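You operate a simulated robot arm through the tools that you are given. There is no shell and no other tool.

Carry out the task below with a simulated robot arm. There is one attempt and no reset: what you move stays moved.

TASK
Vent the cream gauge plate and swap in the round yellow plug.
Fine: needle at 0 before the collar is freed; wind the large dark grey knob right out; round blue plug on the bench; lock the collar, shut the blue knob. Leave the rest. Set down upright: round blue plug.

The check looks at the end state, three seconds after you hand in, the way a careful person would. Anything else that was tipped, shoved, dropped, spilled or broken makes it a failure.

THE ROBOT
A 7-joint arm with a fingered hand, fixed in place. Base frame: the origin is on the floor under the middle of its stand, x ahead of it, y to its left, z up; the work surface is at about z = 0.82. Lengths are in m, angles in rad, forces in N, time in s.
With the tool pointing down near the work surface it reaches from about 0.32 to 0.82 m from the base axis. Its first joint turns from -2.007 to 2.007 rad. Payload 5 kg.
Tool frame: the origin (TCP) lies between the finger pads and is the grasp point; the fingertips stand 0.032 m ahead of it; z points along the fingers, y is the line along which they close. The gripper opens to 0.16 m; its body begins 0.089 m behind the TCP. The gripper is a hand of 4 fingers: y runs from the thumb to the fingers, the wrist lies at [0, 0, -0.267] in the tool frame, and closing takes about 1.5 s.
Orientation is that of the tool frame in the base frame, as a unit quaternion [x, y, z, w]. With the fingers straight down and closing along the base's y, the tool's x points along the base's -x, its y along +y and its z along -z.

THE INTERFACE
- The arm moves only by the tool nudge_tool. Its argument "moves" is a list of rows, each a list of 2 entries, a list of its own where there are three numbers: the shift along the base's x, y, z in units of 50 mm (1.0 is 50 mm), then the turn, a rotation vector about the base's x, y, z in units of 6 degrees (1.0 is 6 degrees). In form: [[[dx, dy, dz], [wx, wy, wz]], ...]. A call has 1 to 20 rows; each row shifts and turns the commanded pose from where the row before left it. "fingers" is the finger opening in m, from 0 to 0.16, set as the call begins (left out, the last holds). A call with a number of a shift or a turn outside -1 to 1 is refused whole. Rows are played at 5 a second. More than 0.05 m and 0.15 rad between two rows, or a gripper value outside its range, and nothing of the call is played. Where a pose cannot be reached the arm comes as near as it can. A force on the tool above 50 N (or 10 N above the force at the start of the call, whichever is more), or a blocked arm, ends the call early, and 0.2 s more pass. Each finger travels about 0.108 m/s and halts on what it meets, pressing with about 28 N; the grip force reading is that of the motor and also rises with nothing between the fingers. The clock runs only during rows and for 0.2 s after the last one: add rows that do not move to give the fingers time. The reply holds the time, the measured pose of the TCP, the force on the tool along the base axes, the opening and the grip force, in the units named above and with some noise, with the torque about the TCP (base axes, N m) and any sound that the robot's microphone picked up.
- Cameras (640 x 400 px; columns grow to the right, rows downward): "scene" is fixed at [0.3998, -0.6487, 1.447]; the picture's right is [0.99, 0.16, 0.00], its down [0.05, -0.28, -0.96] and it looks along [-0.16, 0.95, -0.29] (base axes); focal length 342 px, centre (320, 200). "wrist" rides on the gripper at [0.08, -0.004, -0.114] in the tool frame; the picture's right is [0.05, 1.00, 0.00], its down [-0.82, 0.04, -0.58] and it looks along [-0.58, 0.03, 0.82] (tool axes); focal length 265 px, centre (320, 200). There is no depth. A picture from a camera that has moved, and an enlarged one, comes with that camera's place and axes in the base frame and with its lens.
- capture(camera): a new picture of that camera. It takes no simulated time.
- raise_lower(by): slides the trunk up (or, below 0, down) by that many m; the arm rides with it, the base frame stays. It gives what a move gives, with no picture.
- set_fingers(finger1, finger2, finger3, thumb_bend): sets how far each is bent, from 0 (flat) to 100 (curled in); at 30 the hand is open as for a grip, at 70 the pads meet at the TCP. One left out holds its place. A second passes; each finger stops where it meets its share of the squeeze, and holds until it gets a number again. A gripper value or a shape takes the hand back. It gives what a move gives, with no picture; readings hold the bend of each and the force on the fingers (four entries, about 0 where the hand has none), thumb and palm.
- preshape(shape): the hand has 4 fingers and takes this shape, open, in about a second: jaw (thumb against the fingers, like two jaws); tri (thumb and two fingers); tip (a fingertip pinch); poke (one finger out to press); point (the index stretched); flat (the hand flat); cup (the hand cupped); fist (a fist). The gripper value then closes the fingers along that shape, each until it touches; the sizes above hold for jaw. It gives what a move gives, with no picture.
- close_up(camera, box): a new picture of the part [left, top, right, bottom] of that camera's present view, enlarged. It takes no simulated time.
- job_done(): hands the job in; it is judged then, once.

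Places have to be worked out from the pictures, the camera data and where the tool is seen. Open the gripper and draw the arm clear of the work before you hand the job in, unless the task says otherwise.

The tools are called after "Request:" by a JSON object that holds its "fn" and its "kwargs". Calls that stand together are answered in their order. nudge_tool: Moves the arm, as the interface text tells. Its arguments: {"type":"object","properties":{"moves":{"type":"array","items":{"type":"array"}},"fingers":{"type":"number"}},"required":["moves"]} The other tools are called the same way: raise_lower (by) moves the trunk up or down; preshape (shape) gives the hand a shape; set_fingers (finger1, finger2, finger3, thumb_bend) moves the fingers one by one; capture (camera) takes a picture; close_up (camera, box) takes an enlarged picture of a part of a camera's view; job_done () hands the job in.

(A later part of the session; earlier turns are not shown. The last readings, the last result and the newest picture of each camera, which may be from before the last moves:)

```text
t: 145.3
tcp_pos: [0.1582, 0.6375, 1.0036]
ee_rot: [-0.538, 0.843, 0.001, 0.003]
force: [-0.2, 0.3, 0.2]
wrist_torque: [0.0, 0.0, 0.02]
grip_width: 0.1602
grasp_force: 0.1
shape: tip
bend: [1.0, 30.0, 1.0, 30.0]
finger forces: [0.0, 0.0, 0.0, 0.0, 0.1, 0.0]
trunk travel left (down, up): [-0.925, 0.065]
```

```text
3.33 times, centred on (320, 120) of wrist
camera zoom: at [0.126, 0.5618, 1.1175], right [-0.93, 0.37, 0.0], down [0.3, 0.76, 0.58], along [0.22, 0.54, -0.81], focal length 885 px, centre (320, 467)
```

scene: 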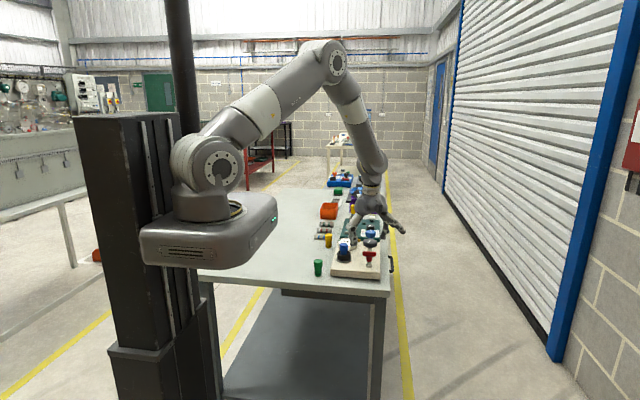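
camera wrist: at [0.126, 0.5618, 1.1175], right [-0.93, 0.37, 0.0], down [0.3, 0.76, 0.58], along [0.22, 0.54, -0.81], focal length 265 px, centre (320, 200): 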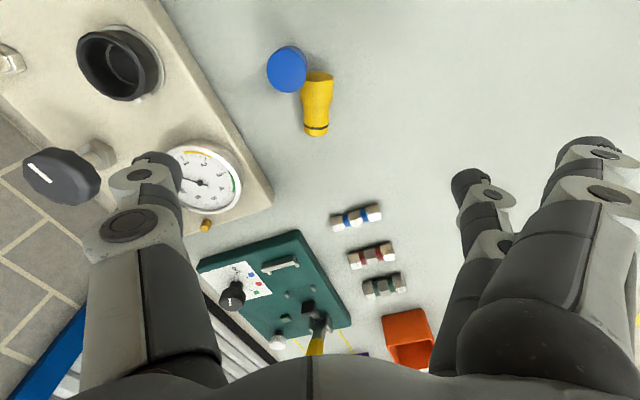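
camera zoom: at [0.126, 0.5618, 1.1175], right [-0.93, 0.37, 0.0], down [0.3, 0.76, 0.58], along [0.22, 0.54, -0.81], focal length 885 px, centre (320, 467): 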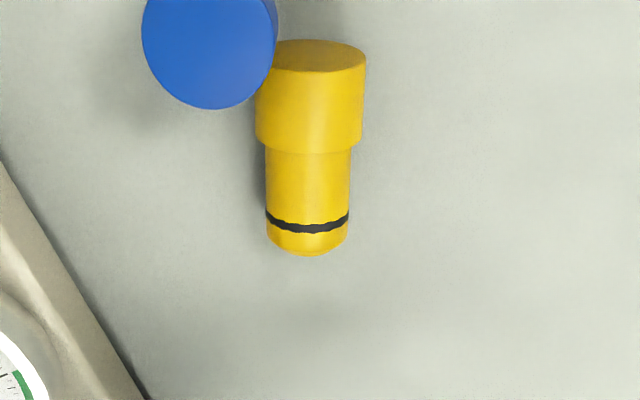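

The yellow's axis and the blue position are clear now. I'll pinch across the cap's shoulder side, about 8 mm toward the cap with the thumb 7 mm clear of the blue, and descend to z of about 0.866 with a 0.07 opening.

Request:
{"fn": "nudge_tool", "kwargs": {"moves": [[[-0.01, -0.17, 0], [0, 0, 0]], [[0, 0, -0.6], [0, 0, 0]], [[0, 0, -0.6], [0, 0, 0]], [[0, 0, -0.6], [0, 0, 0]], [[0, 0, -0.6], [0, 0, 0]], [[0, 0, -0.3], [0, 0, 0]], [[0, 0, 0], [0, 0, 0]], [[0, 0, 0], [0, 0, 0]]], "fingers": 0.075}}

Request:
{"fn": "capture", "kwargs": {"camera": "wrist"}}

Request:
{"fn": "close_up", "kwargs": {"camera": "scene", "box": [295, 215, 355, 265]}}

```text
t: 147.1
tcp_pos: [0.1575, 0.6289, 0.8696]
ee_rot: [-0.538, 0.843, 0.0, 0.003]
force: [0.0, -1.2, -0.9]
wrist_torque: [0.02, -0.01, 0.01]
grip_width: 0.0759
grasp_force: 0.0
shape: tip
bend: [1.0, 73.0, 1.0, 70.0]
finger forces: [0.1, 0.1, 0.0, 0.0, 0.1, 0.1]
trunk travel left (down, up): [-0.925, 0.065]
```

```text
taken
camera wrist: at [0.1264, 0.5533, 0.9814], right [-0.93, 0.37, 0.0], down [0.3, 0.76, 0.58], along [0.22, 0.54, -0.81], focal length 265 px, centre (320, 200)
```

wrist: 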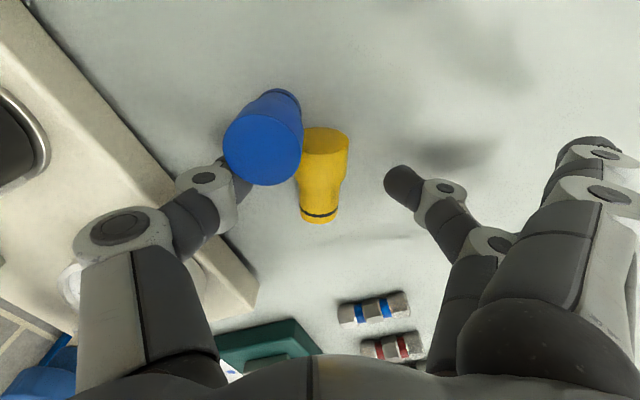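

```text
8.00 times, centred on (325, 240) of scene
camera zoom: at [0.3998, -0.6487, 1.447], right [0.99, 0.16, 0.0], down [0.05, -0.28, -0.96], along [-0.16, 0.95, -0.29], focal length 2739 px, centre (280, -120)
```

zoom: 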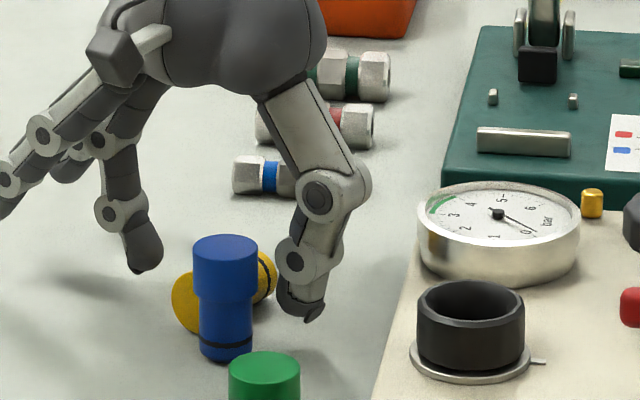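

The thumb will close past the blue plug with about 7 mm clearance. I'll partly close to 0.05, lower to z of about 0.862 so the tips pass below the equator, and check.

Request:
{"fn": "nudge_tool", "kwargs": {"moves": [[[0, 0, 0], [0, 0, 0]], [[0, 0, 0], [0, 0, 0]], [[0, 0, -0.08], [0, 0, 0]], [[0, 0, -0.06], [0, 0, 0]], [[0, 0, 0], [0, 0, 0]]], "fingers": 0.048}}

Request:
{"fn": "capture", "kwargs": {"camera": "wrist"}}

Request:
{"fn": "close_up", "kwargs": {"camera": "scene", "box": [300, 225, 350, 265]}}

```text
t: 148.3
tcp_pos: [0.1578, 0.6284, 0.862]
ee_rot: [-0.538, 0.843, -0.001, 0.003]
force: [0.2, 0.5, -0.6]
wrist_torque: [-0.01, 0.02, -0.06]
grip_width: 0.0485
grasp_force: 0.1
shape: tip
bend: [1.0, 73.0, 1.0, 70.0]
finger forces: [0.0, 0.0, 0.0, 0.0, 0.0, 0.0]
trunk travel left (down, up): [-0.925, 0.065]
```

```text
taken
camera wrist: at [0.1257, 0.553, 0.9753], right [-0.93, 0.37, 0.0], down [0.3, 0.76, 0.58], along [0.22, 0.54, -0.81], focal length 265 px, centre (320, 200)
```

wrist: 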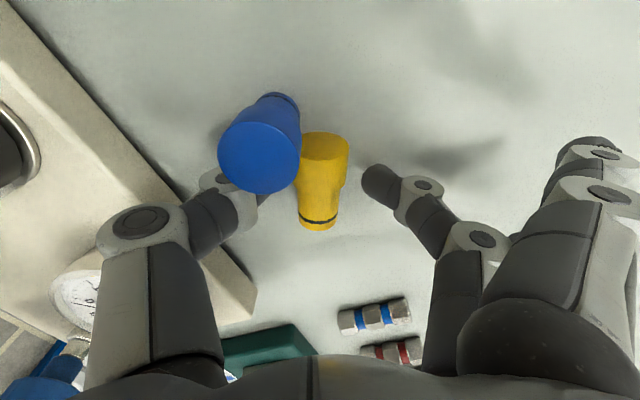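

```text
10.00 times, centred on (325, 245) of scene
camera zoom: at [0.3998, -0.6487, 1.447], right [0.99, 0.16, 0.0], down [0.05, -0.28, -0.96], along [-0.16, 0.95, -0.29], focal length 3424 px, centre (270, -250)
```

zoom: 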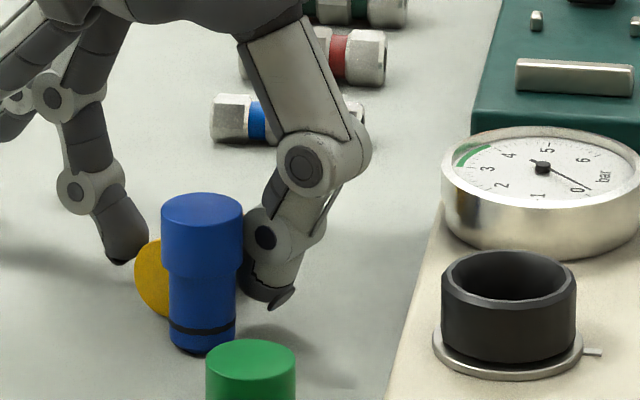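

No contact so far. I'll close the pinch on the yellow's cap shoulder.

Request:
{"fn": "nudge_tool", "kwargs": {"moves": [[[0, 0, 0], [0, 0, 0]], [[0, 0, 0], [0, 0, 0]], [[0, 0, 0], [0, 0, 0]], [[0, 0, 0], [0, 0, 0]], [[0, 0, 0], [0, 0, 0]]], "fingers": 0.005}}

Request:
{"fn": "capture", "kwargs": {"camera": "wrist"}}

Request:
{"fn": "close_up", "kwargs": {"camera": "scene", "box": [300, 225, 350, 265]}}

```text
t: 149.5
tcp_pos: [0.1574, 0.6284, 0.8628]
ee_rot: [-0.538, 0.843, 0.001, 0.001]
force: [-0.4, 0.2, -0.7]
wrist_torque: [-0.01, 0.02, 0.03]
grip_width: 0.0256
grasp_force: 28.3
shape: tip
bend: [28.0, 73.0, 28.0, 70.0]
finger forces: [0.1, 23.8, 0.0, 0.0, 23.6, 0.0]
trunk travel left (down, up): [-0.925, 0.065]
```

```text
taken
camera wrist: at [0.1257, 0.553, 0.9753], right [-0.93, 0.37, 0.0], down [0.3, 0.76, 0.58], along [0.22, 0.54, -0.81], focal length 265 px, centre (320, 200)
```

wrist: 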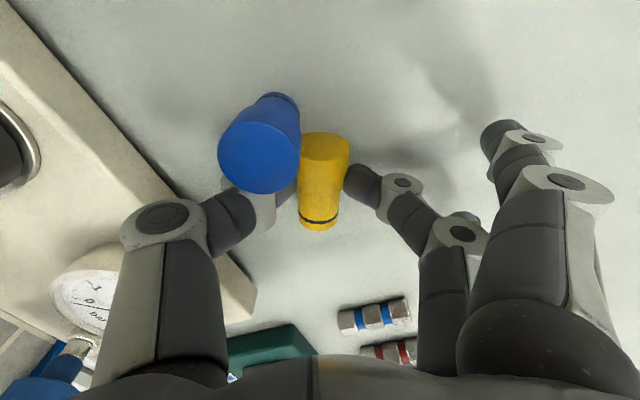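

```text
10.00 times, centred on (325, 245) of scene
camera zoom: at [0.3998, -0.6487, 1.447], right [0.99, 0.16, 0.0], down [0.05, -0.28, -0.96], along [-0.16, 0.95, -0.29], focal length 3424 px, centre (270, -250)
```

zoom: 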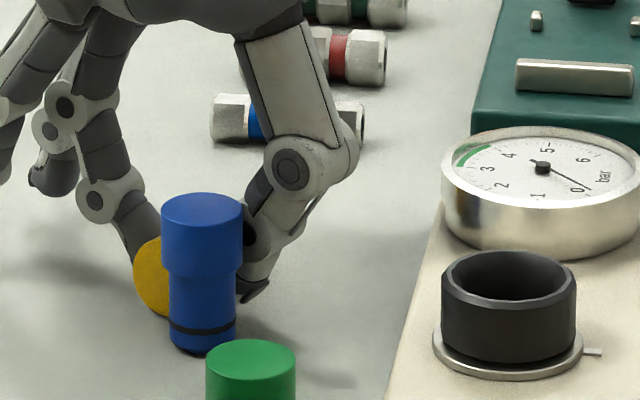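

An excellent symmetric pinch, 24 N each side, with nothing displaced. I'll slide the plug away from the blue horizontally first, then lift it and see how it hangs.

Request:
{"fn": "nudge_tool", "kwargs": {"moves": [[[-0.1, 0.2, 0.01], [0, 0, 0]], [[-0.15, 0.3, 0.02], [0, 0, 0]], [[-0.15, 0.3, 0.02], [0, 0, 0]], [[0, 0, 0.1], [0, 0, 0]], [[0, 0, 0.3], [0, 0, 0]], [[0, 0, 0.3], [0, 0, 0]], [[0, 0, 0], [0, 0, 0]]]}}

Request:
{"fn": "capture", "kwargs": {"camera": "wrist"}}

Request:
{"fn": "close_up", "kwargs": {"camera": "scene", "box": [290, 215, 350, 265]}}

```text
t: 151.1
tcp_pos: [0.1379, 0.6679, 0.9021]
ee_rot: [-0.538, 0.843, 0.0, 0.002]
force: [0.0, 0.5, -0.7]
wrist_torque: [-0.01, 0.01, -0.02]
grip_width: 0.0257
grasp_force: 27.7
shape: tip
bend: [28.0, 73.0, 28.0, 70.0]
finger forces: [0.0, 23.8, 0.0, 0.1, 23.6, 0.0]
trunk travel left (down, up): [-0.925, 0.065]
```

```text
taken
camera wrist: at [0.1055, 0.593, 1.014], right [-0.93, 0.37, 0.0], down [0.3, 0.76, 0.58], along [0.22, 0.54, -0.81], focal length 265 px, centre (320, 200)
```

wrist: 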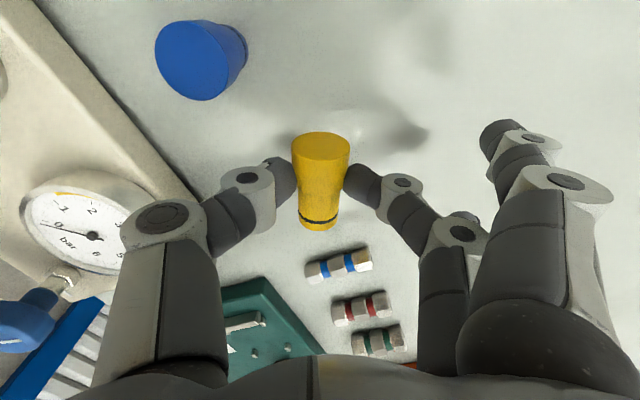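

```text
8.00 times, centred on (320, 240) of scene
camera zoom: at [0.3998, -0.6487, 1.447], right [0.99, 0.16, 0.0], down [0.05, -0.28, -0.96], along [-0.16, 0.95, -0.29], focal length 2739 px, centre (320, -120)
```

zoom: 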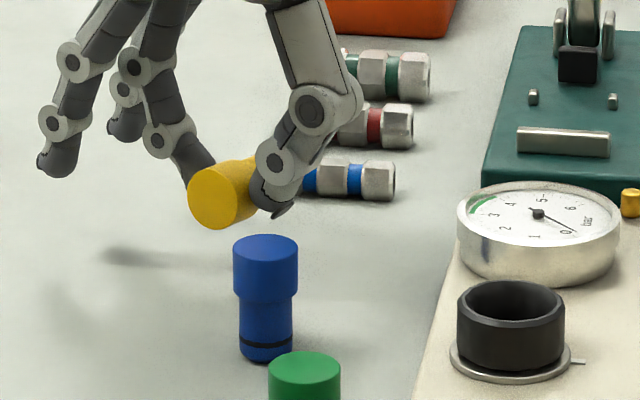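

The plug is lifted and held rigidly, horizontal. To bring it upright I'll re-grip it with the hand tilted 45° so a 90° rotation leaves the hand tilted 45° over the socket. First I'll lay it in the open at about (0.115, 0.70) with the cap pointing at about 200°.

Request:
{"fn": "nudge_tool", "kwargs": {"moves": [[[-0.0575, 0.08, 0], [0, 0, -0.9375]], [[-0.0575, 0.08, 0], [0, 0, -0.9375]], [[-0.0575, 0.08, 0], [0, 0, -0.9375]], [[-0.0575, 0.08, 0], [0, 0, -0.9375]], [[-0.0575, 0.08, 0], [0, 0, -0.9375]], [[-0.0575, 0.08, 0], [0, 0, -0.9375]], [[-0.0575, 0.08, 0], [0, 0, -0.9375]], [[-0.0575, 0.08, 0], [0, 0, -0.9375]], [[0, 0, -0.3], [0, 0, 0]], [[0, 0, -0.3], [0, 0, 0]], [[0, 0, -0.1], [0, 0, 0]], [[0, 0, 0], [0, 0, 0]], [[0, 0, 0], [0, 0, 0]]]}}

Request:
{"fn": "capture", "kwargs": {"camera": "wrist"}}

Request:
{"fn": "close_up", "kwargs": {"camera": "scene", "box": [290, 205, 350, 265]}}

```text
t: 153.9
tcp_pos: [0.1131, 0.7, 0.8655]
ee_rot: [-0.174, 0.985, -0.001, 0.003]
force: [-0.1, 0.5, 0.4]
wrist_torque: [0.01, 0.02, 0.0]
grip_width: 0.0256
grasp_force: 28.2
shape: tip
bend: [28.0, 73.0, 28.0, 70.0]
finger forces: [0.0, 23.8, 0.0, 0.1, 23.6, 0.1]
trunk travel left (down, up): [-0.925, 0.065]
```

```text
taken
camera wrist: at [0.0387, 0.6681, 0.9779], right [-0.39, 0.92, 0.0], down [0.75, 0.32, 0.58], along [0.54, 0.23, -0.81], focal length 265 px, centre (320, 200)
```

wrist: 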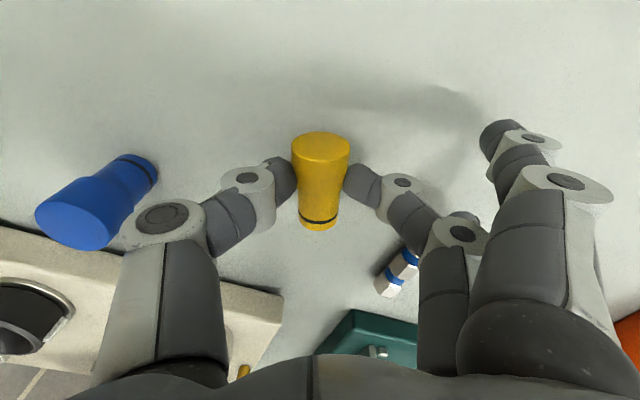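

```text
6.67 times, centred on (320, 235) of scene
camera zoom: at [0.3998, -0.6487, 1.447], right [0.99, 0.16, 0.0], down [0.05, -0.28, -0.96], along [-0.16, 0.95, -0.29], focal length 2282 px, centre (320, -33)
```

zoom: 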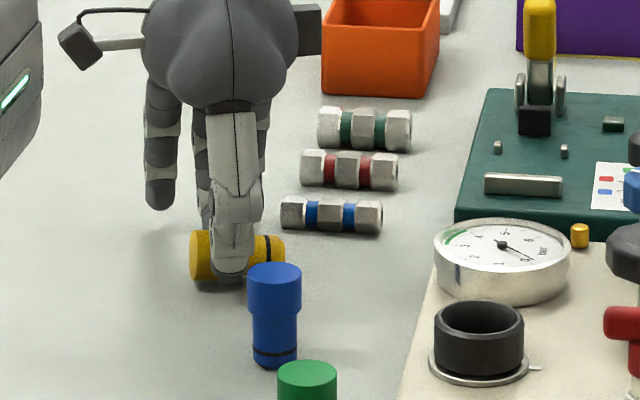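

The plug is nearly on the bench in the open. I'll lower the last 3 mm and release it gently.

Request:
{"fn": "nudge_tool", "kwargs": {"moves": [[[0, 0, -0.04], [0, 0, 0]], [[0, 0, -0.02], [0, 0, 0]], [[0, 0, 0], [0, 0, 0]]]}}

Request:
{"fn": "nudge_tool", "kwargs": {"moves": [[[0, 0, 0], [0, 0, 0]], [[0, 0, 0], [0, 0, 0]], [[0, 0, 0], [0, 0, 0]]], "fingers": 0.045}}

Request:
{"fn": "nudge_tool", "kwargs": {"moves": [[[0, 0, 0.1], [0, 0, 0]], [[0, 0, 0.3], [0, 0, 0]], [[0, 0, 0.8], [0, 0, 0]], [[0, 0, 0.8], [0, 0, 0]], [[0, 0, 0.8], [0, 0, 0]], [[0, 0, 0], [0, 0, 0]]], "fingers": 0.07}}

Request:
{"fn": "capture", "kwargs": {"camera": "wrist"}}

Request:
{"fn": "close_up", "kwargs": {"camera": "wrist", "box": [240, 60, 400, 180]}}

```text
t: 154.7
tcp_pos: [0.1138, 0.7004, 0.8613]
ee_rot: [-0.174, 0.985, -0.001, 0.003]
force: [0.5, -0.6, 1.1]
wrist_torque: [-0.02, -0.01, 0.03]
grip_width: 0.0258
grasp_force: 28.2
shape: tip
bend: [28.0, 73.0, 28.0, 70.0]
finger forces: [0.0, 24.1, 0.0, 0.1, 24.9, 0.0]
trunk travel left (down, up): [-0.925, 0.065]
```

```text
t: 155.5
tcp_pos: [0.1136, 0.6992, 0.8612]
ee_rot: [-0.175, 0.985, -0.001, 0.004]
force: [-0.1, 0.1, 0.2]
wrist_torque: [-0.02, -0.01, -0.01]
grip_width: 0.044
grasp_force: 0.1
shape: tip
bend: [1.0, 73.0, 1.0, 70.0]
finger forces: [0.0, 0.0, 0.0, 0.0, 0.0, 0.1]
trunk travel left (down, up): [-0.925, 0.065]
```

```text
t: 156.9
tcp_pos: [0.1135, 0.6998, 1.0037]
ee_rot: [-0.174, 0.985, -0.001, 0.002]
force: [0.0, -0.5, -0.6]
wrist_torque: [-0.03, -0.02, 0.0]
grip_width: 0.0693
grasp_force: 0.0
shape: tip
bend: [1.0, 73.0, 1.0, 70.0]
finger forces: [0.0, 0.0, 0.1, 0.0, 0.0, 0.0]
trunk travel left (down, up): [-0.925, 0.065]
```

```text
taken
camera wrist: at [0.0378, 0.6688, 1.1159], right [-0.39, 0.92, 0.0], down [0.75, 0.32, 0.58], along [0.54, 0.22, -0.81], focal length 265 px, centre (320, 200)
```

wrist: 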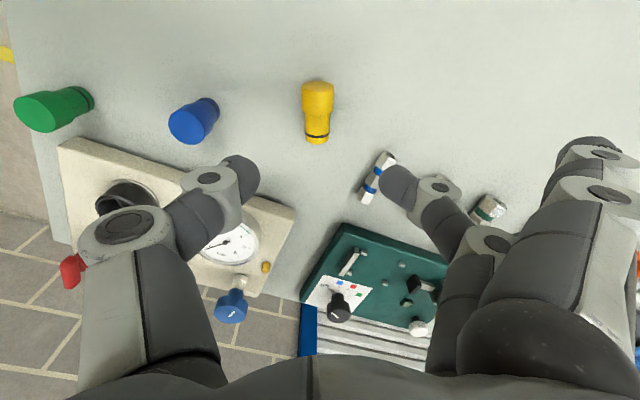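

```text
3.33 times, centred on (320, 120) of wrist
camera zoom: at [0.0378, 0.6688, 1.1159], right [-0.39, 0.92, 0.0], down [0.75, 0.32, 0.58], along [0.54, 0.22, -0.81], focal length 885 px, centre (320, 467)
```

zoom: 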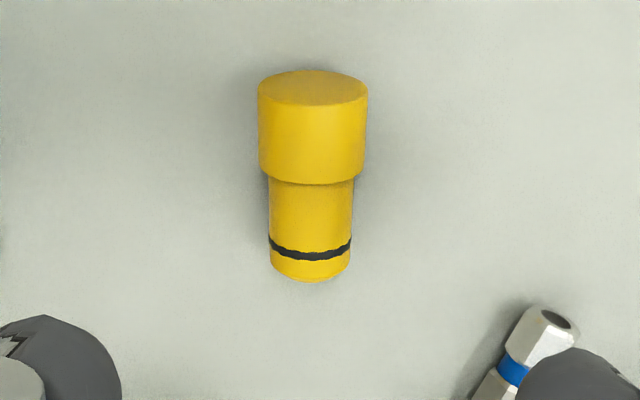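

The yellow plug lies quietly in the open, axis at about 21.7°, cap end at (0.093, 0.690). I'll curl fingers 1 and 3 out of the way, keeping finger 2 and thumb at about 50 for a two-finger pinch, and check how that looks in the air.

Request:
{"fn": "set_fingers", "kwargs": {"finger1": 100, "finger2": 50, "finger3": 100, "thumb_bend": 50}}

Request:
{"fn": "capture", "kwargs": {"camera": "wrist"}}

Request:
{"fn": "close_up", "kwargs": {"camera": "scene", "box": [285, 160, 345, 220]}}

```text
t: 157.9
tcp_pos: [0.1136, 0.7002, 1.0036]
ee_rot: [-0.174, 0.985, -0.002, 0.002]
force: [-0.5, 0.9, 0.2]
wrist_torque: [-0.04, 0.01, 0.0]
grip_width: 0.0618
grasp_force: 0.0
shape: fingers
bend: [100.0, 50.0, 100.0, 50.0]
finger forces: [0.0, 0.1, 0.0, 0.0, 0.0, 0.0]
trunk travel left (down, up): [-0.925, 0.065]
```

```text
taken
camera wrist: at [0.0378, 0.6683, 1.1161], right [-0.39, 0.92, 0.0], down [0.75, 0.32, 0.58], along [0.54, 0.23, -0.81], focal length 265 px, centre (320, 200)
```

wrist: 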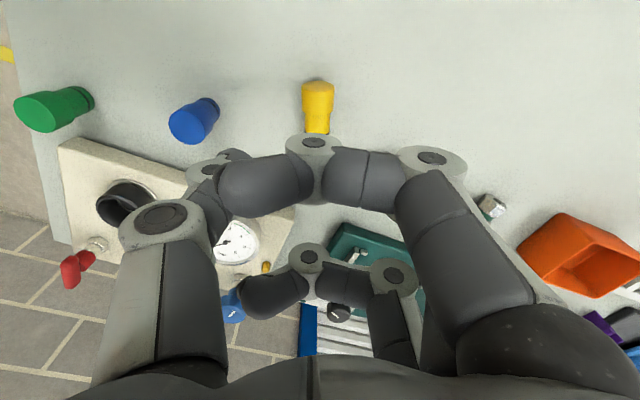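

```text
6.67 times, centred on (315, 190) of scene
camera zoom: at [0.3998, -0.6487, 1.447], right [0.99, 0.16, 0.0], down [0.05, -0.28, -0.96], along [-0.16, 0.95, -0.29], focal length 2282 px, centre (353, 267)
```

zoom: 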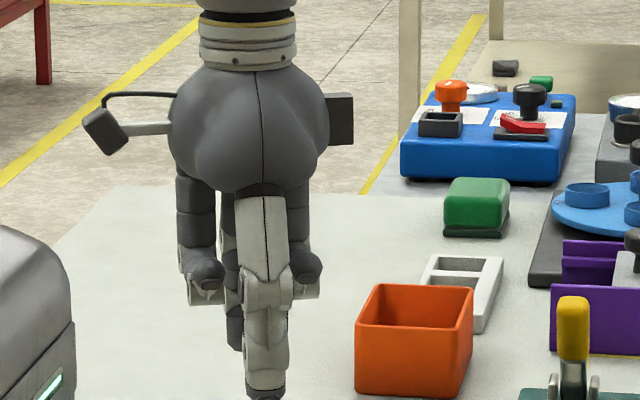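

Curled fingers sit about 60 mm above the tips, so they clear the bench. I'll tilt the hand 40° toward the cap side about the closing axis and shift above the cap, staying high.

Request:
{"fn": "nudge_tool", "kwargs": {"moves": [[[0, 0, 0], [0, 0, 0.28]], [[-0.0555, -0.0275, 0], [0.3084, -0.7743, 0]], [[-0.0555, -0.0275, 0], [0.3084, -0.7743, 0]], [[-0.0555, -0.0275, 0], [0.3084, -0.7743, 0]], [[-0.0555, -0.0275, 0], [0.3084, -0.7743, 0]], [[-0.0555, -0.0275, 0], [0.3084, -0.7743, 0]], [[-0.0555, -0.0275, 0], [0.3084, -0.7743, 0]], [[-0.0555, -0.0275, 0], [0.3084, -0.7743, 0]], [[-0.0555, -0.0275, 0], [0.3084, -0.7743, 0]], [[0, 0, 0], [0, 0, 0]], [[0, 0, 0], [0, 0, 0]]]}}

Request:
{"fn": "capture", "kwargs": {"camera": "wrist"}}

Request:
{"fn": "capture", "kwargs": {"camera": "scene"}}

```text
t: 160.5
tcp_pos: [0.1337, 0.6912, 1.0137]
ee_rot: [-0.144, 0.927, 0.061, 0.34]
force: [0.4, 1.0, -0.2]
wrist_torque: [0.01, 0.03, 0.0]
grip_width: 0.0618
grasp_force: 0.0
shape: fingers
bend: [100.0, 50.0, 100.0, 50.0]
finger forces: [0.0, 0.0, 0.0, 0.0, 0.0, 0.0]
trunk travel left (down, up): [-0.925, 0.065]
stopped in row 11: the arm was blocked; the commanded pose is now the measured one
```

```text
taken
camera wrist: at [0.0055, 0.6459, 1.0475], right [-0.35, 0.94, -0.02], down [0.23, 0.1, 0.97], along [0.91, 0.33, -0.25], focal length 265 px, centre (320, 200)
```

wrist: 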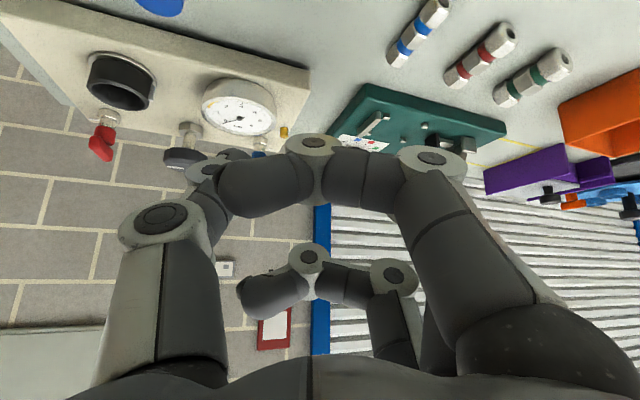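

```text
taken
```

scene: 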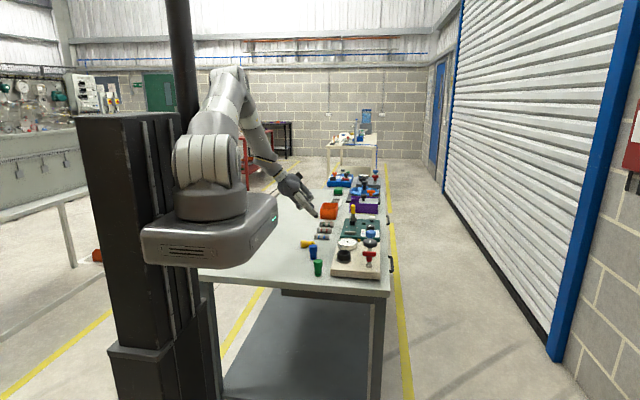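

The tilt is reached but the arm stopped about 42 mm short in x (blocked at a limit), with nothing touched. I'll test whether it can move toward the target as it goes lower.

Request:
{"fn": "nudge_tool", "kwargs": {"moves": [[[0, 0, -0.4], [0, 0, 0]], [[0, 0, -0.4], [0, 0, 0]], [[-0.2, 0, -0.2], [0, 0, 0]], [[0, 0, 0], [0, 0, 0]]]}}

```text
t: 161.5
tcp_pos: [0.1297, 0.6948, 0.9667]
ee_rot: [-0.141, 0.928, 0.062, 0.339]
force: [0.0, 0.0, -0.2]
wrist_torque: [0.03, -0.03, 0.01]
grip_width: 0.0619
grasp_force: 0.0
shape: fingers
bend: [100.0, 50.0, 100.0, 50.0]
finger forces: [0.0, 0.0, 0.0, 0.0, 0.1, 0.0]
trunk travel left (down, up): [-0.925, 0.065]
```

Some progress: lower heights allow smaller x. I'll try continuing down, still well above the bench, while asking for more -x.

Request:
{"fn": "nudge_tool", "kwargs": {"moves": [[[-0.1, -0.05, -0.4], [0, 0, 0]], [[-0.2, -0.05, -0.4], [0, 0, 0]], [[-0.2, 0, -0.2], [0, 0, 0]], [[0, 0, 0], [0, 0, 0]]]}}

Request:
{"fn": "close_up", "kwargs": {"camera": "scene", "box": [280, 190, 350, 260]}}

```text
t: 162.7
tcp_pos: [0.1319, 0.69, 0.9235]
ee_rot: [-0.117, 0.931, 0.058, 0.34]
force: [0.6, 0.7, 0.1]
wrist_torque: [0.01, 0.01, -0.01]
grip_width: 0.062
grasp_force: 0.0
shape: fingers
bend: [100.0, 50.0, 100.0, 50.0]
finger forces: [0.0, 0.0, 0.1, 0.0, 0.0, 0.1]
trunk travel left (down, up): [-0.925, 0.065]
stopped in row 4: the arm was blocked; the commanded pose is now the measured one
```

```text
5.71 times, centred on (315, 225) of scene
camera zoom: at [0.3998, -0.6487, 1.447], right [0.99, 0.16, 0.0], down [0.05, -0.28, -0.96], along [-0.16, 0.95, -0.29], focal length 1956 px, centre (349, 57)
```

zoom: 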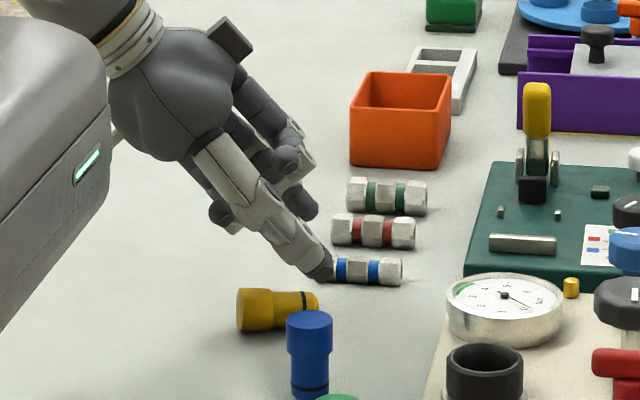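

The arm is limited in this tangential tilt, so I'll use a more natural one with the tool pointing outward from the robot. That needs the plug's cap to point toward the robot (about 235°). First I'll rise and untilt the hand to vertical.

Request:
{"fn": "nudge_tool", "kwargs": {"moves": [[[0.1, 0, 0.5], [0, 0, 0]], [[0.1, 0, 0.5], [0, 0, 0]], [[0.05, 0, 0.3], [-0.3084, 0.7743, 0]], [[0, 0, 0.2], [-0.3084, 0.7743, 0]], [[0, 0, 0], [-0.3084, 0.7743, 0]], [[0, 0, 0], [-0.3084, 0.7743, 0]], [[0, 0, 0], [-0.3084, 0.7743, 0]], [[0, 0, 0], [-0.3084, 0.7743, 0]], [[0, 0, 0], [-0.3084, 0.7743, 0]], [[0, 0, 0], [-0.3084, 0.7743, 0]], [[0, 0, 0], [0, 0, 0]], [[0, 0, 0], [0, 0, 0]]]}}

Request:
{"fn": "preshape", "kwargs": {"shape": "tip"}}

Request:
{"fn": "capture", "kwargs": {"camera": "wrist"}}

```text
t: 165.3
tcp_pos: [0.1425, 0.6905, 0.9974]
ee_rot: [-0.136, 0.99, -0.024, 0.007]
force: [0.5, -0.3, -0.5]
wrist_torque: [0.0, 0.01, 0.04]
grip_width: 0.0621
grasp_force: 0.0
shape: fingers
bend: [100.0, 50.0, 100.0, 50.0]
finger forces: [0.0, 0.1, 0.0, 0.0, 0.0, 0.0]
trunk travel left (down, up): [-0.925, 0.065]
```

```text
t: 166.2
tcp_pos: [0.1421, 0.6891, 0.9977]
ee_rot: [-0.136, 0.99, -0.024, 0.008]
force: [0.3, 0.2, -0.2]
wrist_torque: [0.0, 0.0, 0.0]
grip_width: 0.1599
grasp_force: 0.0
shape: tip
bend: [1.0, 30.0, 1.0, 30.0]
finger forces: [0.0, 0.0, 0.0, 0.0, 0.1, 0.0]
trunk travel left (down, up): [-0.925, 0.065]
```

```text
taken
camera wrist: at [0.0626, 0.6686, 1.1103], right [-0.32, 0.95, -0.05], down [0.76, 0.29, 0.58], along [0.57, 0.15, -0.81], focal length 265 px, centre (320, 200)
```

wrist: 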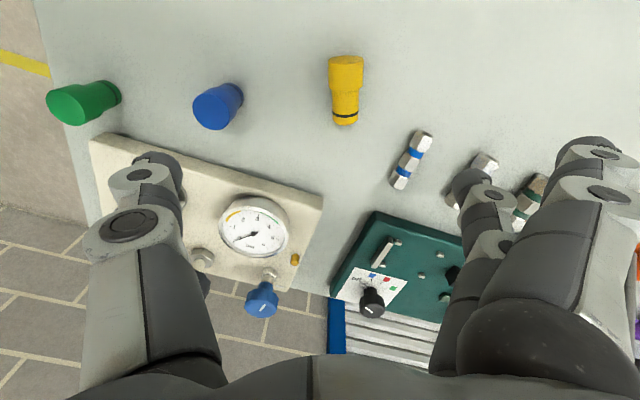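

I'll correct the small residual tilt, align φ to the plug axis, and move over the cap again.

Request:
{"fn": "nudge_tool", "kwargs": {"moves": [[[-0.25, 0.03, 0], [0.22, 0.1, 0.5]], [[-0.25, 0.03, 0], [0.216, 0.103, 0.5]], [[-0.25, 0.03, 0], [0, 0, 0]], [[0, 0, 0], [0, 0, 0]], [[0, 0, 0], [0, 0, 0]]], "fingers": 0.075}}

Request:
{"fn": "capture", "kwargs": {"camera": "wrist"}}

Request:
{"fn": "close_up", "kwargs": {"camera": "wrist", "box": [240, 60, 400, 180]}}

```text
t: 167.4
tcp_pos: [0.1039, 0.6941, 0.9972]
ee_rot: [-0.188, 0.982, 0.0, 0.001]
force: [0.9, 0.4, -0.7]
wrist_torque: [0.02, 0.02, 0.02]
grip_width: 0.0757
grasp_force: 0.0
shape: tip
bend: [1.0, 73.0, 1.0, 70.0]
finger forces: [0.0, 0.1, 0.0, 0.0, 0.0, 0.1]
trunk travel left (down, up): [-0.925, 0.065]
```

```text
taken
camera wrist: at [0.0302, 0.6599, 1.111], right [-0.42, 0.91, 0.0], down [0.74, 0.34, 0.58], along [0.53, 0.24, -0.81], focal length 265 px, centre (320, 200)
```

wrist: 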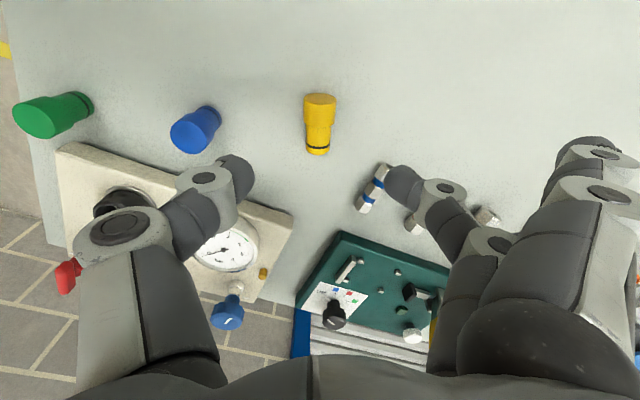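

```text
3.33 times, centred on (320, 120) of wrist
camera zoom: at [0.0302, 0.6599, 1.111], right [-0.42, 0.91, 0.0], down [0.74, 0.34, 0.58], along [0.53, 0.24, -0.81], focal length 885 px, centre (320, 467)
```

zoom: 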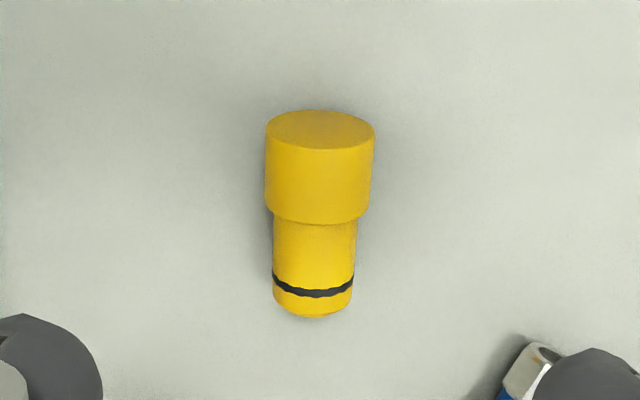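

The TCP is right over the cap, 10 mm from its end. I'll descend, half-close, lower to 0.8627 and pinch as before.

Request:
{"fn": "nudge_tool", "kwargs": {"moves": [[[0, 0, -0.6], [0, 0, 0]], [[0, 0, -0.6], [0, 0, 0]], [[0, 0, -0.6], [0, 0, 0]], [[0, 0, -0.5], [0, 0, 0]], [[0, 0, 0], [0, 0, 0]], [[0, 0, 0], [0, 0, 0]]]}}

Request:
{"fn": "nudge_tool", "kwargs": {"moves": [[[0, 0, 0], [0, 0, 0]], [[0, 0, 0], [0, 0, 0]], [[0, 0, -0.2], [0, 0, 0]], [[0, 0, -0.19], [0, 0, 0]], [[0, 0, 0], [0, 0, 0]]], "fingers": 0.048}}

Request:
{"fn": "nudge_tool", "kwargs": {"moves": [[[0, 0, 0], [0, 0, 0]], [[0, 0, 0], [0, 0, 0]], [[0, 0, 0], [0, 0, 0]], [[0, 0, 0], [0, 0, 0]], [[0, 0, 0], [0, 0, 0]]], "fingers": 0.005}}

Request:
{"fn": "capture", "kwargs": {"camera": "wrist"}}

```text
t: 168.8
tcp_pos: [0.1048, 0.6947, 0.8832]
ee_rot: [-0.188, 0.982, 0.0, 0.002]
force: [0.3, 0.4, 0.3]
wrist_torque: [0.03, 0.0, 0.01]
grip_width: 0.076
grasp_force: 0.0
shape: tip
bend: [1.0, 73.0, 1.0, 70.0]
finger forces: [0.0, 0.1, 0.1, 0.0, 0.0, 0.0]
trunk travel left (down, up): [-0.925, 0.065]
```

```text
t: 170.0
tcp_pos: [0.1065, 0.6941, 0.8639]
ee_rot: [-0.188, 0.982, 0.001, 0.002]
force: [0.0, -0.5, 0.1]
wrist_torque: [0.0, 0.04, -0.01]
grip_width: 0.0486
grasp_force: 0.2
shape: tip
bend: [1.0, 73.0, 1.0, 70.0]
finger forces: [0.0, 0.1, 0.0, 0.0, 0.0, 0.1]
trunk travel left (down, up): [-0.925, 0.065]
```

```text
t: 171.2
tcp_pos: [0.1046, 0.6958, 0.8631]
ee_rot: [-0.188, 0.982, 0.001, 0.002]
force: [0.3, -1.2, 0.5]
wrist_torque: [0.01, 0.01, -0.02]
grip_width: 0.0252
grasp_force: 27.8
shape: tip
bend: [28.0, 73.0, 28.0, 70.0]
finger forces: [0.0, 23.0, 0.1, 0.1, 23.6, 0.0]
trunk travel left (down, up): [-0.925, 0.065]
```

```text
taken
camera wrist: at [0.0306, 0.66, 0.9765], right [-0.42, 0.91, 0.0], down [0.74, 0.34, 0.58], along [0.53, 0.24, -0.81], focal length 265 px, centre (320, 200)
```

wrist: 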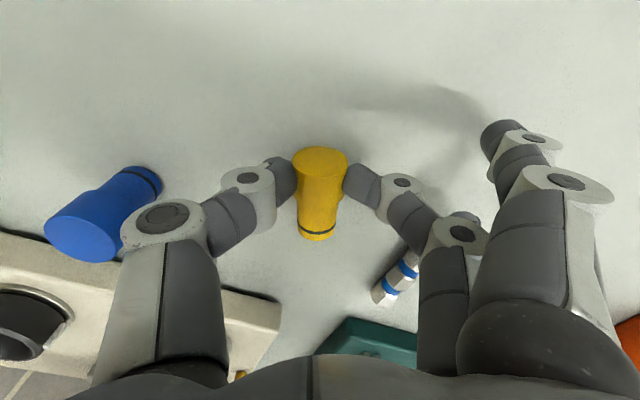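

A firm pinch again. Before re-laying I'll test in the air whether the outward-pointing tilt is reachable: lift, yaw to φ=145° (cap toward 235°), then tilt 40° outward.

Request:
{"fn": "nudge_tool", "kwargs": {"moves": [[[0, 0, 0.3], [0, 0, 0]], [[0, 0, 0.7], [0, 0, 0]], [[0, 0, 0.8], [0, 0, 0]], [[0, 0, 0.8], [0, 0, 0]], [[0.12, -0.04, 0], [0, 0, 0.925]], [[0.12, -0.04, 0], [0, 0, 0.925]], [[0.12, -0.04, 0], [0, 0, 0.925]], [[0.12, -0.04, 0], [0, 0, 0.925]], [[0.12, -0.04, 0], [0, 0, 0.925]], [[0.12, -0.04, 0], [0, 0, 0.925]], [[0, 0, 0], [0, 0, 0]]]}}

Request:
{"fn": "nudge_tool", "kwargs": {"moves": [[[0, 0, 0], [0.6825, -0.4784, 0]], [[0, 0, 0], [0.6825, -0.4784, 0]], [[0, 0, 0], [0.6825, -0.4784, 0]], [[0, 0, 0], [0.6825, -0.4784, 0]], [[0, 0, 0], [0.6825, -0.4784, 0]], [[0, 0, 0], [0.6825, -0.4784, 0]], [[0, 0, 0], [0.6825, -0.4784, 0]], [[0, 0, 0], [0.6825, -0.4784, 0]], [[0, 0, 0], [0, 0, 0]], [[0, 0, 0], [0, 0, 0]]]}}

Request:
{"fn": "capture", "kwargs": {"camera": "scene"}}

```text
t: 173.6
tcp_pos: [0.1401, 0.6826, 0.993]
ee_rot: [-0.463, 0.887, 0.001, 0.001]
force: [-0.2, -0.3, -0.4]
wrist_torque: [-0.04, 0.0, -0.02]
grip_width: 0.0252
grasp_force: 27.9
shape: tip
bend: [28.0, 73.0, 28.0, 70.0]
finger forces: [0.1, 22.9, 0.0, 0.0, 23.3, 0.0]
trunk travel left (down, up): [-0.925, 0.065]
```

```text
t: 176.0
tcp_pos: [0.1836, 0.6798, 1.0043]
ee_rot: [-0.405, 0.853, 0.145, 0.295]
force: [0.8, -0.4, -0.3]
wrist_torque: [-0.02, 0.0, -0.04]
grip_width: 0.0248
grasp_force: 28.2
shape: tip
bend: [28.0, 73.0, 28.0, 70.0]
finger forces: [0.0, 23.4, 0.1, 0.1, 23.8, 0.0]
out of reach, approached as far as the arm can: row 8
trunk travel left (down, up): [-0.925, 0.065]
stopped in row 10: the arm was blocked; the commanded pose is now the measured one
```

```text
taken
```

scene: 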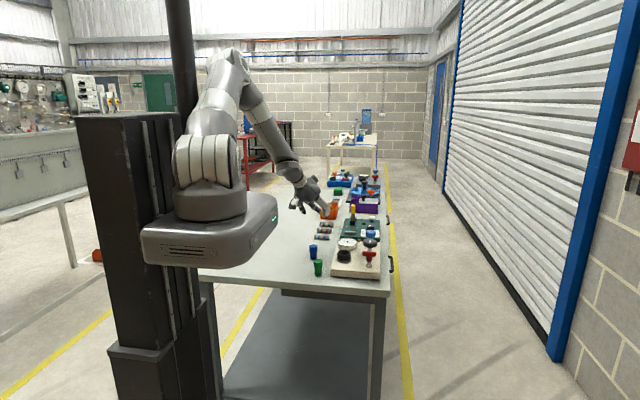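

The outward tilt is wrist-limited here. Lowering the trunk should flatten the forearm and free that tilt, so I'll untilt, rise, and lower the trunk in steps.

Request:
{"fn": "nudge_tool", "kwargs": {"moves": [[[-0.1, 0, 0.1], [-0.626, 0.4976, 0]], [[-0.1, 0, 0.2], [-0.626, 0.4976, 0]], [[-0.1, 0, 0.3], [-0.626, 0.4976, 0]], [[-0.1, 0, 0.3], [-0.626, 0.4976, 0]], [[-0.1, 0, 0.4], [-0.626, 0.4976, 0]], [[0, 0, 0.4], [-0.626, 0.4976, 0]], [[0, 0, 0.5], [-0.626, 0.4976, 0]], [[0, 0, 0.5], [-0.626, 0.4976, 0]], [[0, 0, 0.5], [0, 0, 0]], [[0, 0, 0], [0, 0, 0]]]}}

Request:
{"fn": "raise_lower", "kwargs": {"by": -0.1}}

Request:
{"fn": "capture", "kwargs": {"camera": "scene"}}

```text
t: 178.2
tcp_pos: [0.1584, 0.6819, 1.1641]
ee_rot: [-0.43, 0.903, -0.001, -0.002]
force: [0.7, -0.1, -1.1]
wrist_torque: [0.01, 0.02, -0.01]
grip_width: 0.0249
grasp_force: 28.0
shape: tip
bend: [28.0, 73.0, 28.0, 70.0]
finger forces: [0.0, 22.7, 0.0, 0.0, 23.1, 0.0]
trunk travel left (down, up): [-0.925, 0.065]
```

```text
t: 179.5
tcp_pos: [0.1578, 0.6802, 1.0638]
ee_rot: [-0.429, 0.903, -0.001, -0.001]
force: [0.4, 0.5, -0.5]
wrist_torque: [-0.05, -0.01, -0.01]
grip_width: 0.0249
grasp_force: 28.5
shape: tip
bend: [28.0, 73.0, 28.0, 70.0]
finger forces: [0.1, 22.8, 0.0, 0.0, 23.1, 0.0]
trunk travel left (down, up): [-0.825, 0.165]
```

```text
taken
```

scene: 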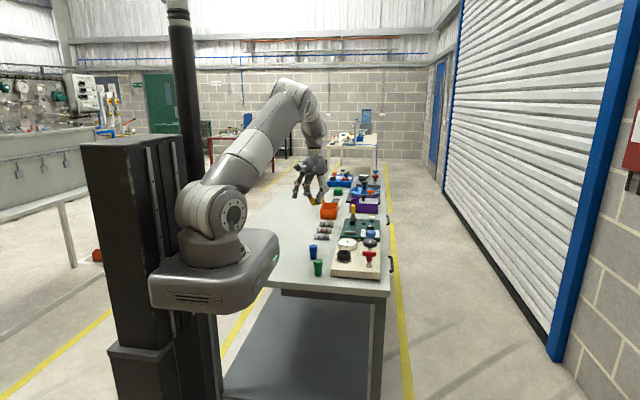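

The trunk is down 0.1 with the arm at a good height. I'll lower another 0.1 and then retry the 40° outward tilt.

Request:
{"fn": "raise_lower", "kwargs": {"by": -0.1}}

Request:
{"fn": "nudge_tool", "kwargs": {"moves": [[[0, 0, 0], [0.6825, -0.4784, 0]], [[0, 0, 0], [0.6825, -0.4784, 0]], [[0, 0, 0], [0.6825, -0.4784, 0]], [[0, 0, 0], [0.6825, -0.4784, 0]], [[0, 0, 0], [0.6825, -0.4784, 0]], [[0, 0, 0], [0.6825, -0.4784, 0]], [[0, 0, 0], [0.6825, -0.4784, 0]], [[0, 0, 0], [0.6825, -0.4784, 0]], [[0, 0, 0], [0, 0, 0]], [[0, 0, 0], [0, 0, 0]]]}}

Request:
{"fn": "capture", "kwargs": {"camera": "scene"}}

```text
t: 180.9
tcp_pos: [0.1583, 0.6814, 0.9658]
ee_rot: [-0.43, 0.903, -0.001, -0.001]
force: [-0.2, -0.7, -0.9]
wrist_torque: [-0.03, -0.01, 0.03]
grip_width: 0.0248
grasp_force: 28.0
shape: tip
bend: [28.0, 73.0, 28.0, 70.0]
finger forces: [0.0, 22.6, 0.0, 0.0, 23.1, 0.1]
trunk travel left (down, up): [-0.725, 0.265]
```

```text
t: 183.1
tcp_pos: [0.1576, 0.6819, 0.9658]
ee_rot: [-0.404, 0.849, 0.168, 0.297]
force: [-0.1, -0.7, -0.4]
wrist_torque: [-0.05, 0.01, 0.0]
grip_width: 0.0249
grasp_force: 27.9
shape: tip
bend: [28.0, 73.0, 28.0, 70.0]
finger forces: [0.0, 22.6, 0.0, 0.1, 23.1, 0.0]
trunk travel left (down, up): [-0.725, 0.265]
```

```text
taken
```

scene: 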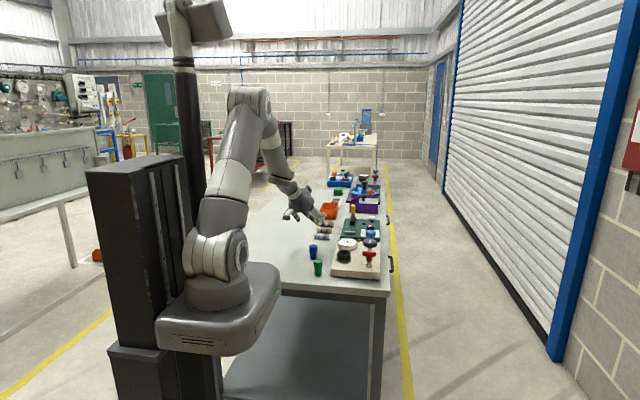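

With the trunk 0.2 lower, the 40° outward tilt is fully reachable. I'll untilt and lay the plug down at about (0.158, 0.681), cap toward the robot, then release it.

Request:
{"fn": "nudge_tool", "kwargs": {"moves": [[[0, 0, 0], [-0.6825, 0.4784, 0]], [[0, 0, 0], [-0.6825, 0.4784, 0]], [[0, 0, 0], [-0.6825, 0.4784, 0]], [[0, 0, 0], [-0.6825, 0.4784, 0]], [[0, 0, 0], [-0.6825, 0.4784, 0]], [[0, 0, 0], [-0.6825, 0.4784, 0]], [[0, 0, 0], [-0.6825, 0.4784, 0]], [[0, 0, 0], [-0.6825, 0.4784, 0]], [[0, 0, -0.6], [0, 0, 0]], [[0, 0, -0.6], [0, 0, 0]], [[0, 0, -0.6], [0, 0, 0]], [[0, 0, -0.15], [0, 0, 0]], [[0, 0, 0], [0, 0, 0]], [[0, 0, 0], [0, 0, 0]]]}}

Request:
{"fn": "capture", "kwargs": {"camera": "wrist"}}

Request:
{"fn": "close_up", "kwargs": {"camera": "scene", "box": [290, 205, 360, 265]}}

```text
t: 186.1
tcp_pos: [0.1569, 0.6805, 0.8678]
ee_rot: [-0.43, 0.903, -0.001, -0.001]
force: [0.8, -0.1, -0.4]
wrist_torque: [-0.03, -0.01, 0.03]
grip_width: 0.0244
grasp_force: 28.2
shape: tip
bend: [28.0, 73.0, 28.0, 70.0]
finger forces: [0.1, 22.5, 0.0, 0.1, 23.0, 0.0]
trunk travel left (down, up): [-0.725, 0.265]
```

```text
taken
camera wrist: at [0.1095, 0.6155, 0.9812], right [-0.81, 0.59, 0.0], down [0.48, 0.66, 0.58], along [0.34, 0.47, -0.82], focal length 265 px, centre (320, 200)
```

wrist: 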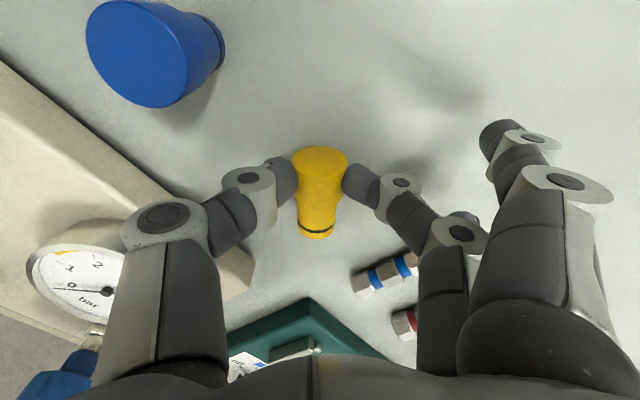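

```text
6.67 times, centred on (325, 235) of scene
camera zoom: at [0.3998, -0.6487, 1.447], right [0.99, 0.16, 0.0], down [0.05, -0.28, -0.96], along [-0.16, 0.95, -0.29], focal length 2282 px, centre (287, -33)
```

zoom: 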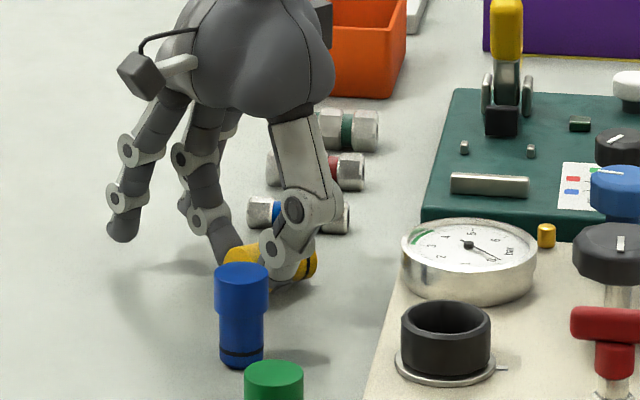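

The spot is clear. I'll lower the last 5 mm, release, and rise.

Request:
{"fn": "nudge_tool", "kwargs": {"moves": [[[0, 0, -0.06], [0, 0, 0]], [[0, 0, -0.05], [0, 0, 0]], [[0, 0, 0], [0, 0, 0]]]}}

Request:
{"fn": "nudge_tool", "kwargs": {"moves": [[[0, 0, 0], [0, 0, 0]], [[0, 0, 0], [0, 0, 0]], [[0, 0, 0], [0, 0, 0]]], "fingers": 0.045}}

Request:
{"fn": "nudge_tool", "kwargs": {"moves": [[[0, 0, 0.1], [0, 0, 0]], [[0, 0, 0.4], [0, 0, 0]], [[0, 0, 0.8], [0, 0, 0]], [[0, 0, 0.8], [0, 0, 0]], [[0, 0, 0.6], [0, 0, 0]], [[0, 0, 0], [0, 0, 0]]], "fingers": 0.07}}

Request:
{"fn": "close_up", "kwargs": {"camera": "wrist", "box": [240, 60, 400, 180]}}

Request:
{"fn": "capture", "kwargs": {"camera": "wrist"}}

```text
t: 186.9
tcp_pos: [0.1582, 0.6807, 0.8641]
ee_rot: [-0.43, 0.903, 0.0, -0.001]
force: [0.8, -1.4, 9.6]
wrist_torque: [0.02, -0.07, -0.04]
grip_width: 0.0251
grasp_force: 28.1
shape: tip
bend: [28.0, 73.0, 28.0, 70.0]
finger forces: [0.0, 25.6, 0.0, 0.1, 27.3, 0.0]
trunk travel left (down, up): [-0.725, 0.265]
```

```text
t: 187.7
tcp_pos: [0.1587, 0.682, 0.8609]
ee_rot: [-0.43, 0.903, -0.001, -0.001]
force: [-0.4, -0.1, -0.2]
wrist_torque: [-0.01, 0.01, 0.0]
grip_width: 0.0444
grasp_force: 0.0
shape: tip
bend: [1.0, 73.0, 1.0, 70.0]
finger forces: [0.1, 0.0, 0.0, 0.1, 0.1, 0.1]
trunk travel left (down, up): [-0.725, 0.265]
```

```text
t: 189.1
tcp_pos: [0.1583, 0.682, 0.9977]
ee_rot: [-0.43, 0.903, -0.001, 0.0]
force: [-0.9, -0.3, -0.5]
wrist_torque: [0.01, 0.0, 0.0]
grip_width: 0.0693
grasp_force: 0.1
shape: tip
bend: [1.0, 73.0, 1.0, 70.0]
finger forces: [0.0, 0.0, 0.0, 0.0, 0.0, 0.0]
trunk travel left (down, up): [-0.725, 0.265]
```

```text
3.33 times, centred on (320, 120) of wrist
camera zoom: at [0.11, 0.6165, 1.1109], right [-0.81, 0.59, 0.0], down [0.48, 0.66, 0.58], along [0.34, 0.47, -0.82], focal length 885 px, centre (320, 467)
```

zoom: 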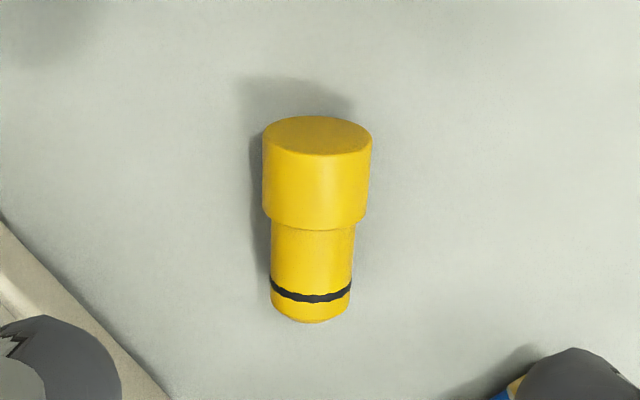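

```text
taken
camera wrist: at [0.11, 0.6165, 1.1109], right [-0.81, 0.59, 0.0], down [0.48, 0.66, 0.58], along [0.34, 0.47, -0.82], focal length 265 px, centre (320, 200)
```

wrist: 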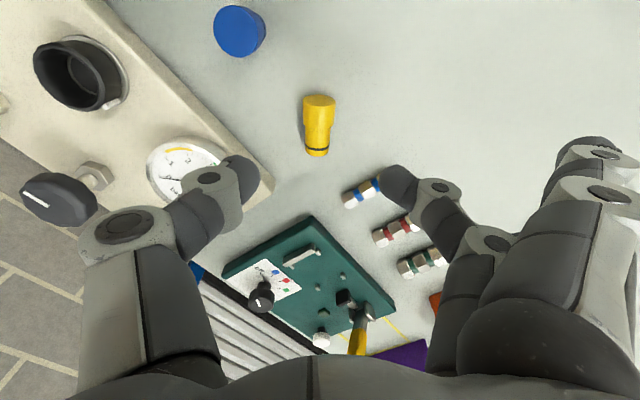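

The plug lies well, axis at 51.8°, cap centre G at about (0.160, 0.683). The open socket is also visible from here, so I'll enlarge it to see the bore.

Request:
{"fn": "close_up", "kwargs": {"camera": "wrist", "box": [30, 30, 140, 120]}}

Request:
{"fn": "set_fingers", "kwargs": {"finger1": 100, "finger2": 50, "finger3": 100, "thumb_bend": 50}}

```text
4.44 times, centred on (85, 75) of wrist
camera zoom: at [0.11, 0.6165, 1.1109], right [-0.81, 0.59, 0.0], down [0.48, 0.66, 0.58], along [0.34, 0.47, -0.82], focal length 1180 px, centre (1364, 756)
```

zoom: 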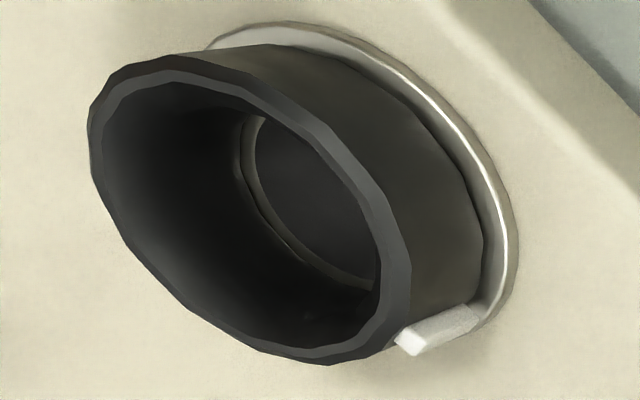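

```text
t: 190.1
tcp_pos: [0.1575, 0.6813, 0.997]
ee_rot: [-0.43, 0.903, 0.0, -0.001]
force: [-1.0, 0.4, -0.2]
wrist_torque: [-0.01, 0.04, 0.01]
grip_width: 0.0619
grasp_force: 0.1
shape: fingers
bend: [100.0, 50.0, 100.0, 50.0]
finger forces: [0.0, 0.0, 0.0, 0.1, 0.0, 0.0]
trunk travel left (down, up): [-0.725, 0.265]
```

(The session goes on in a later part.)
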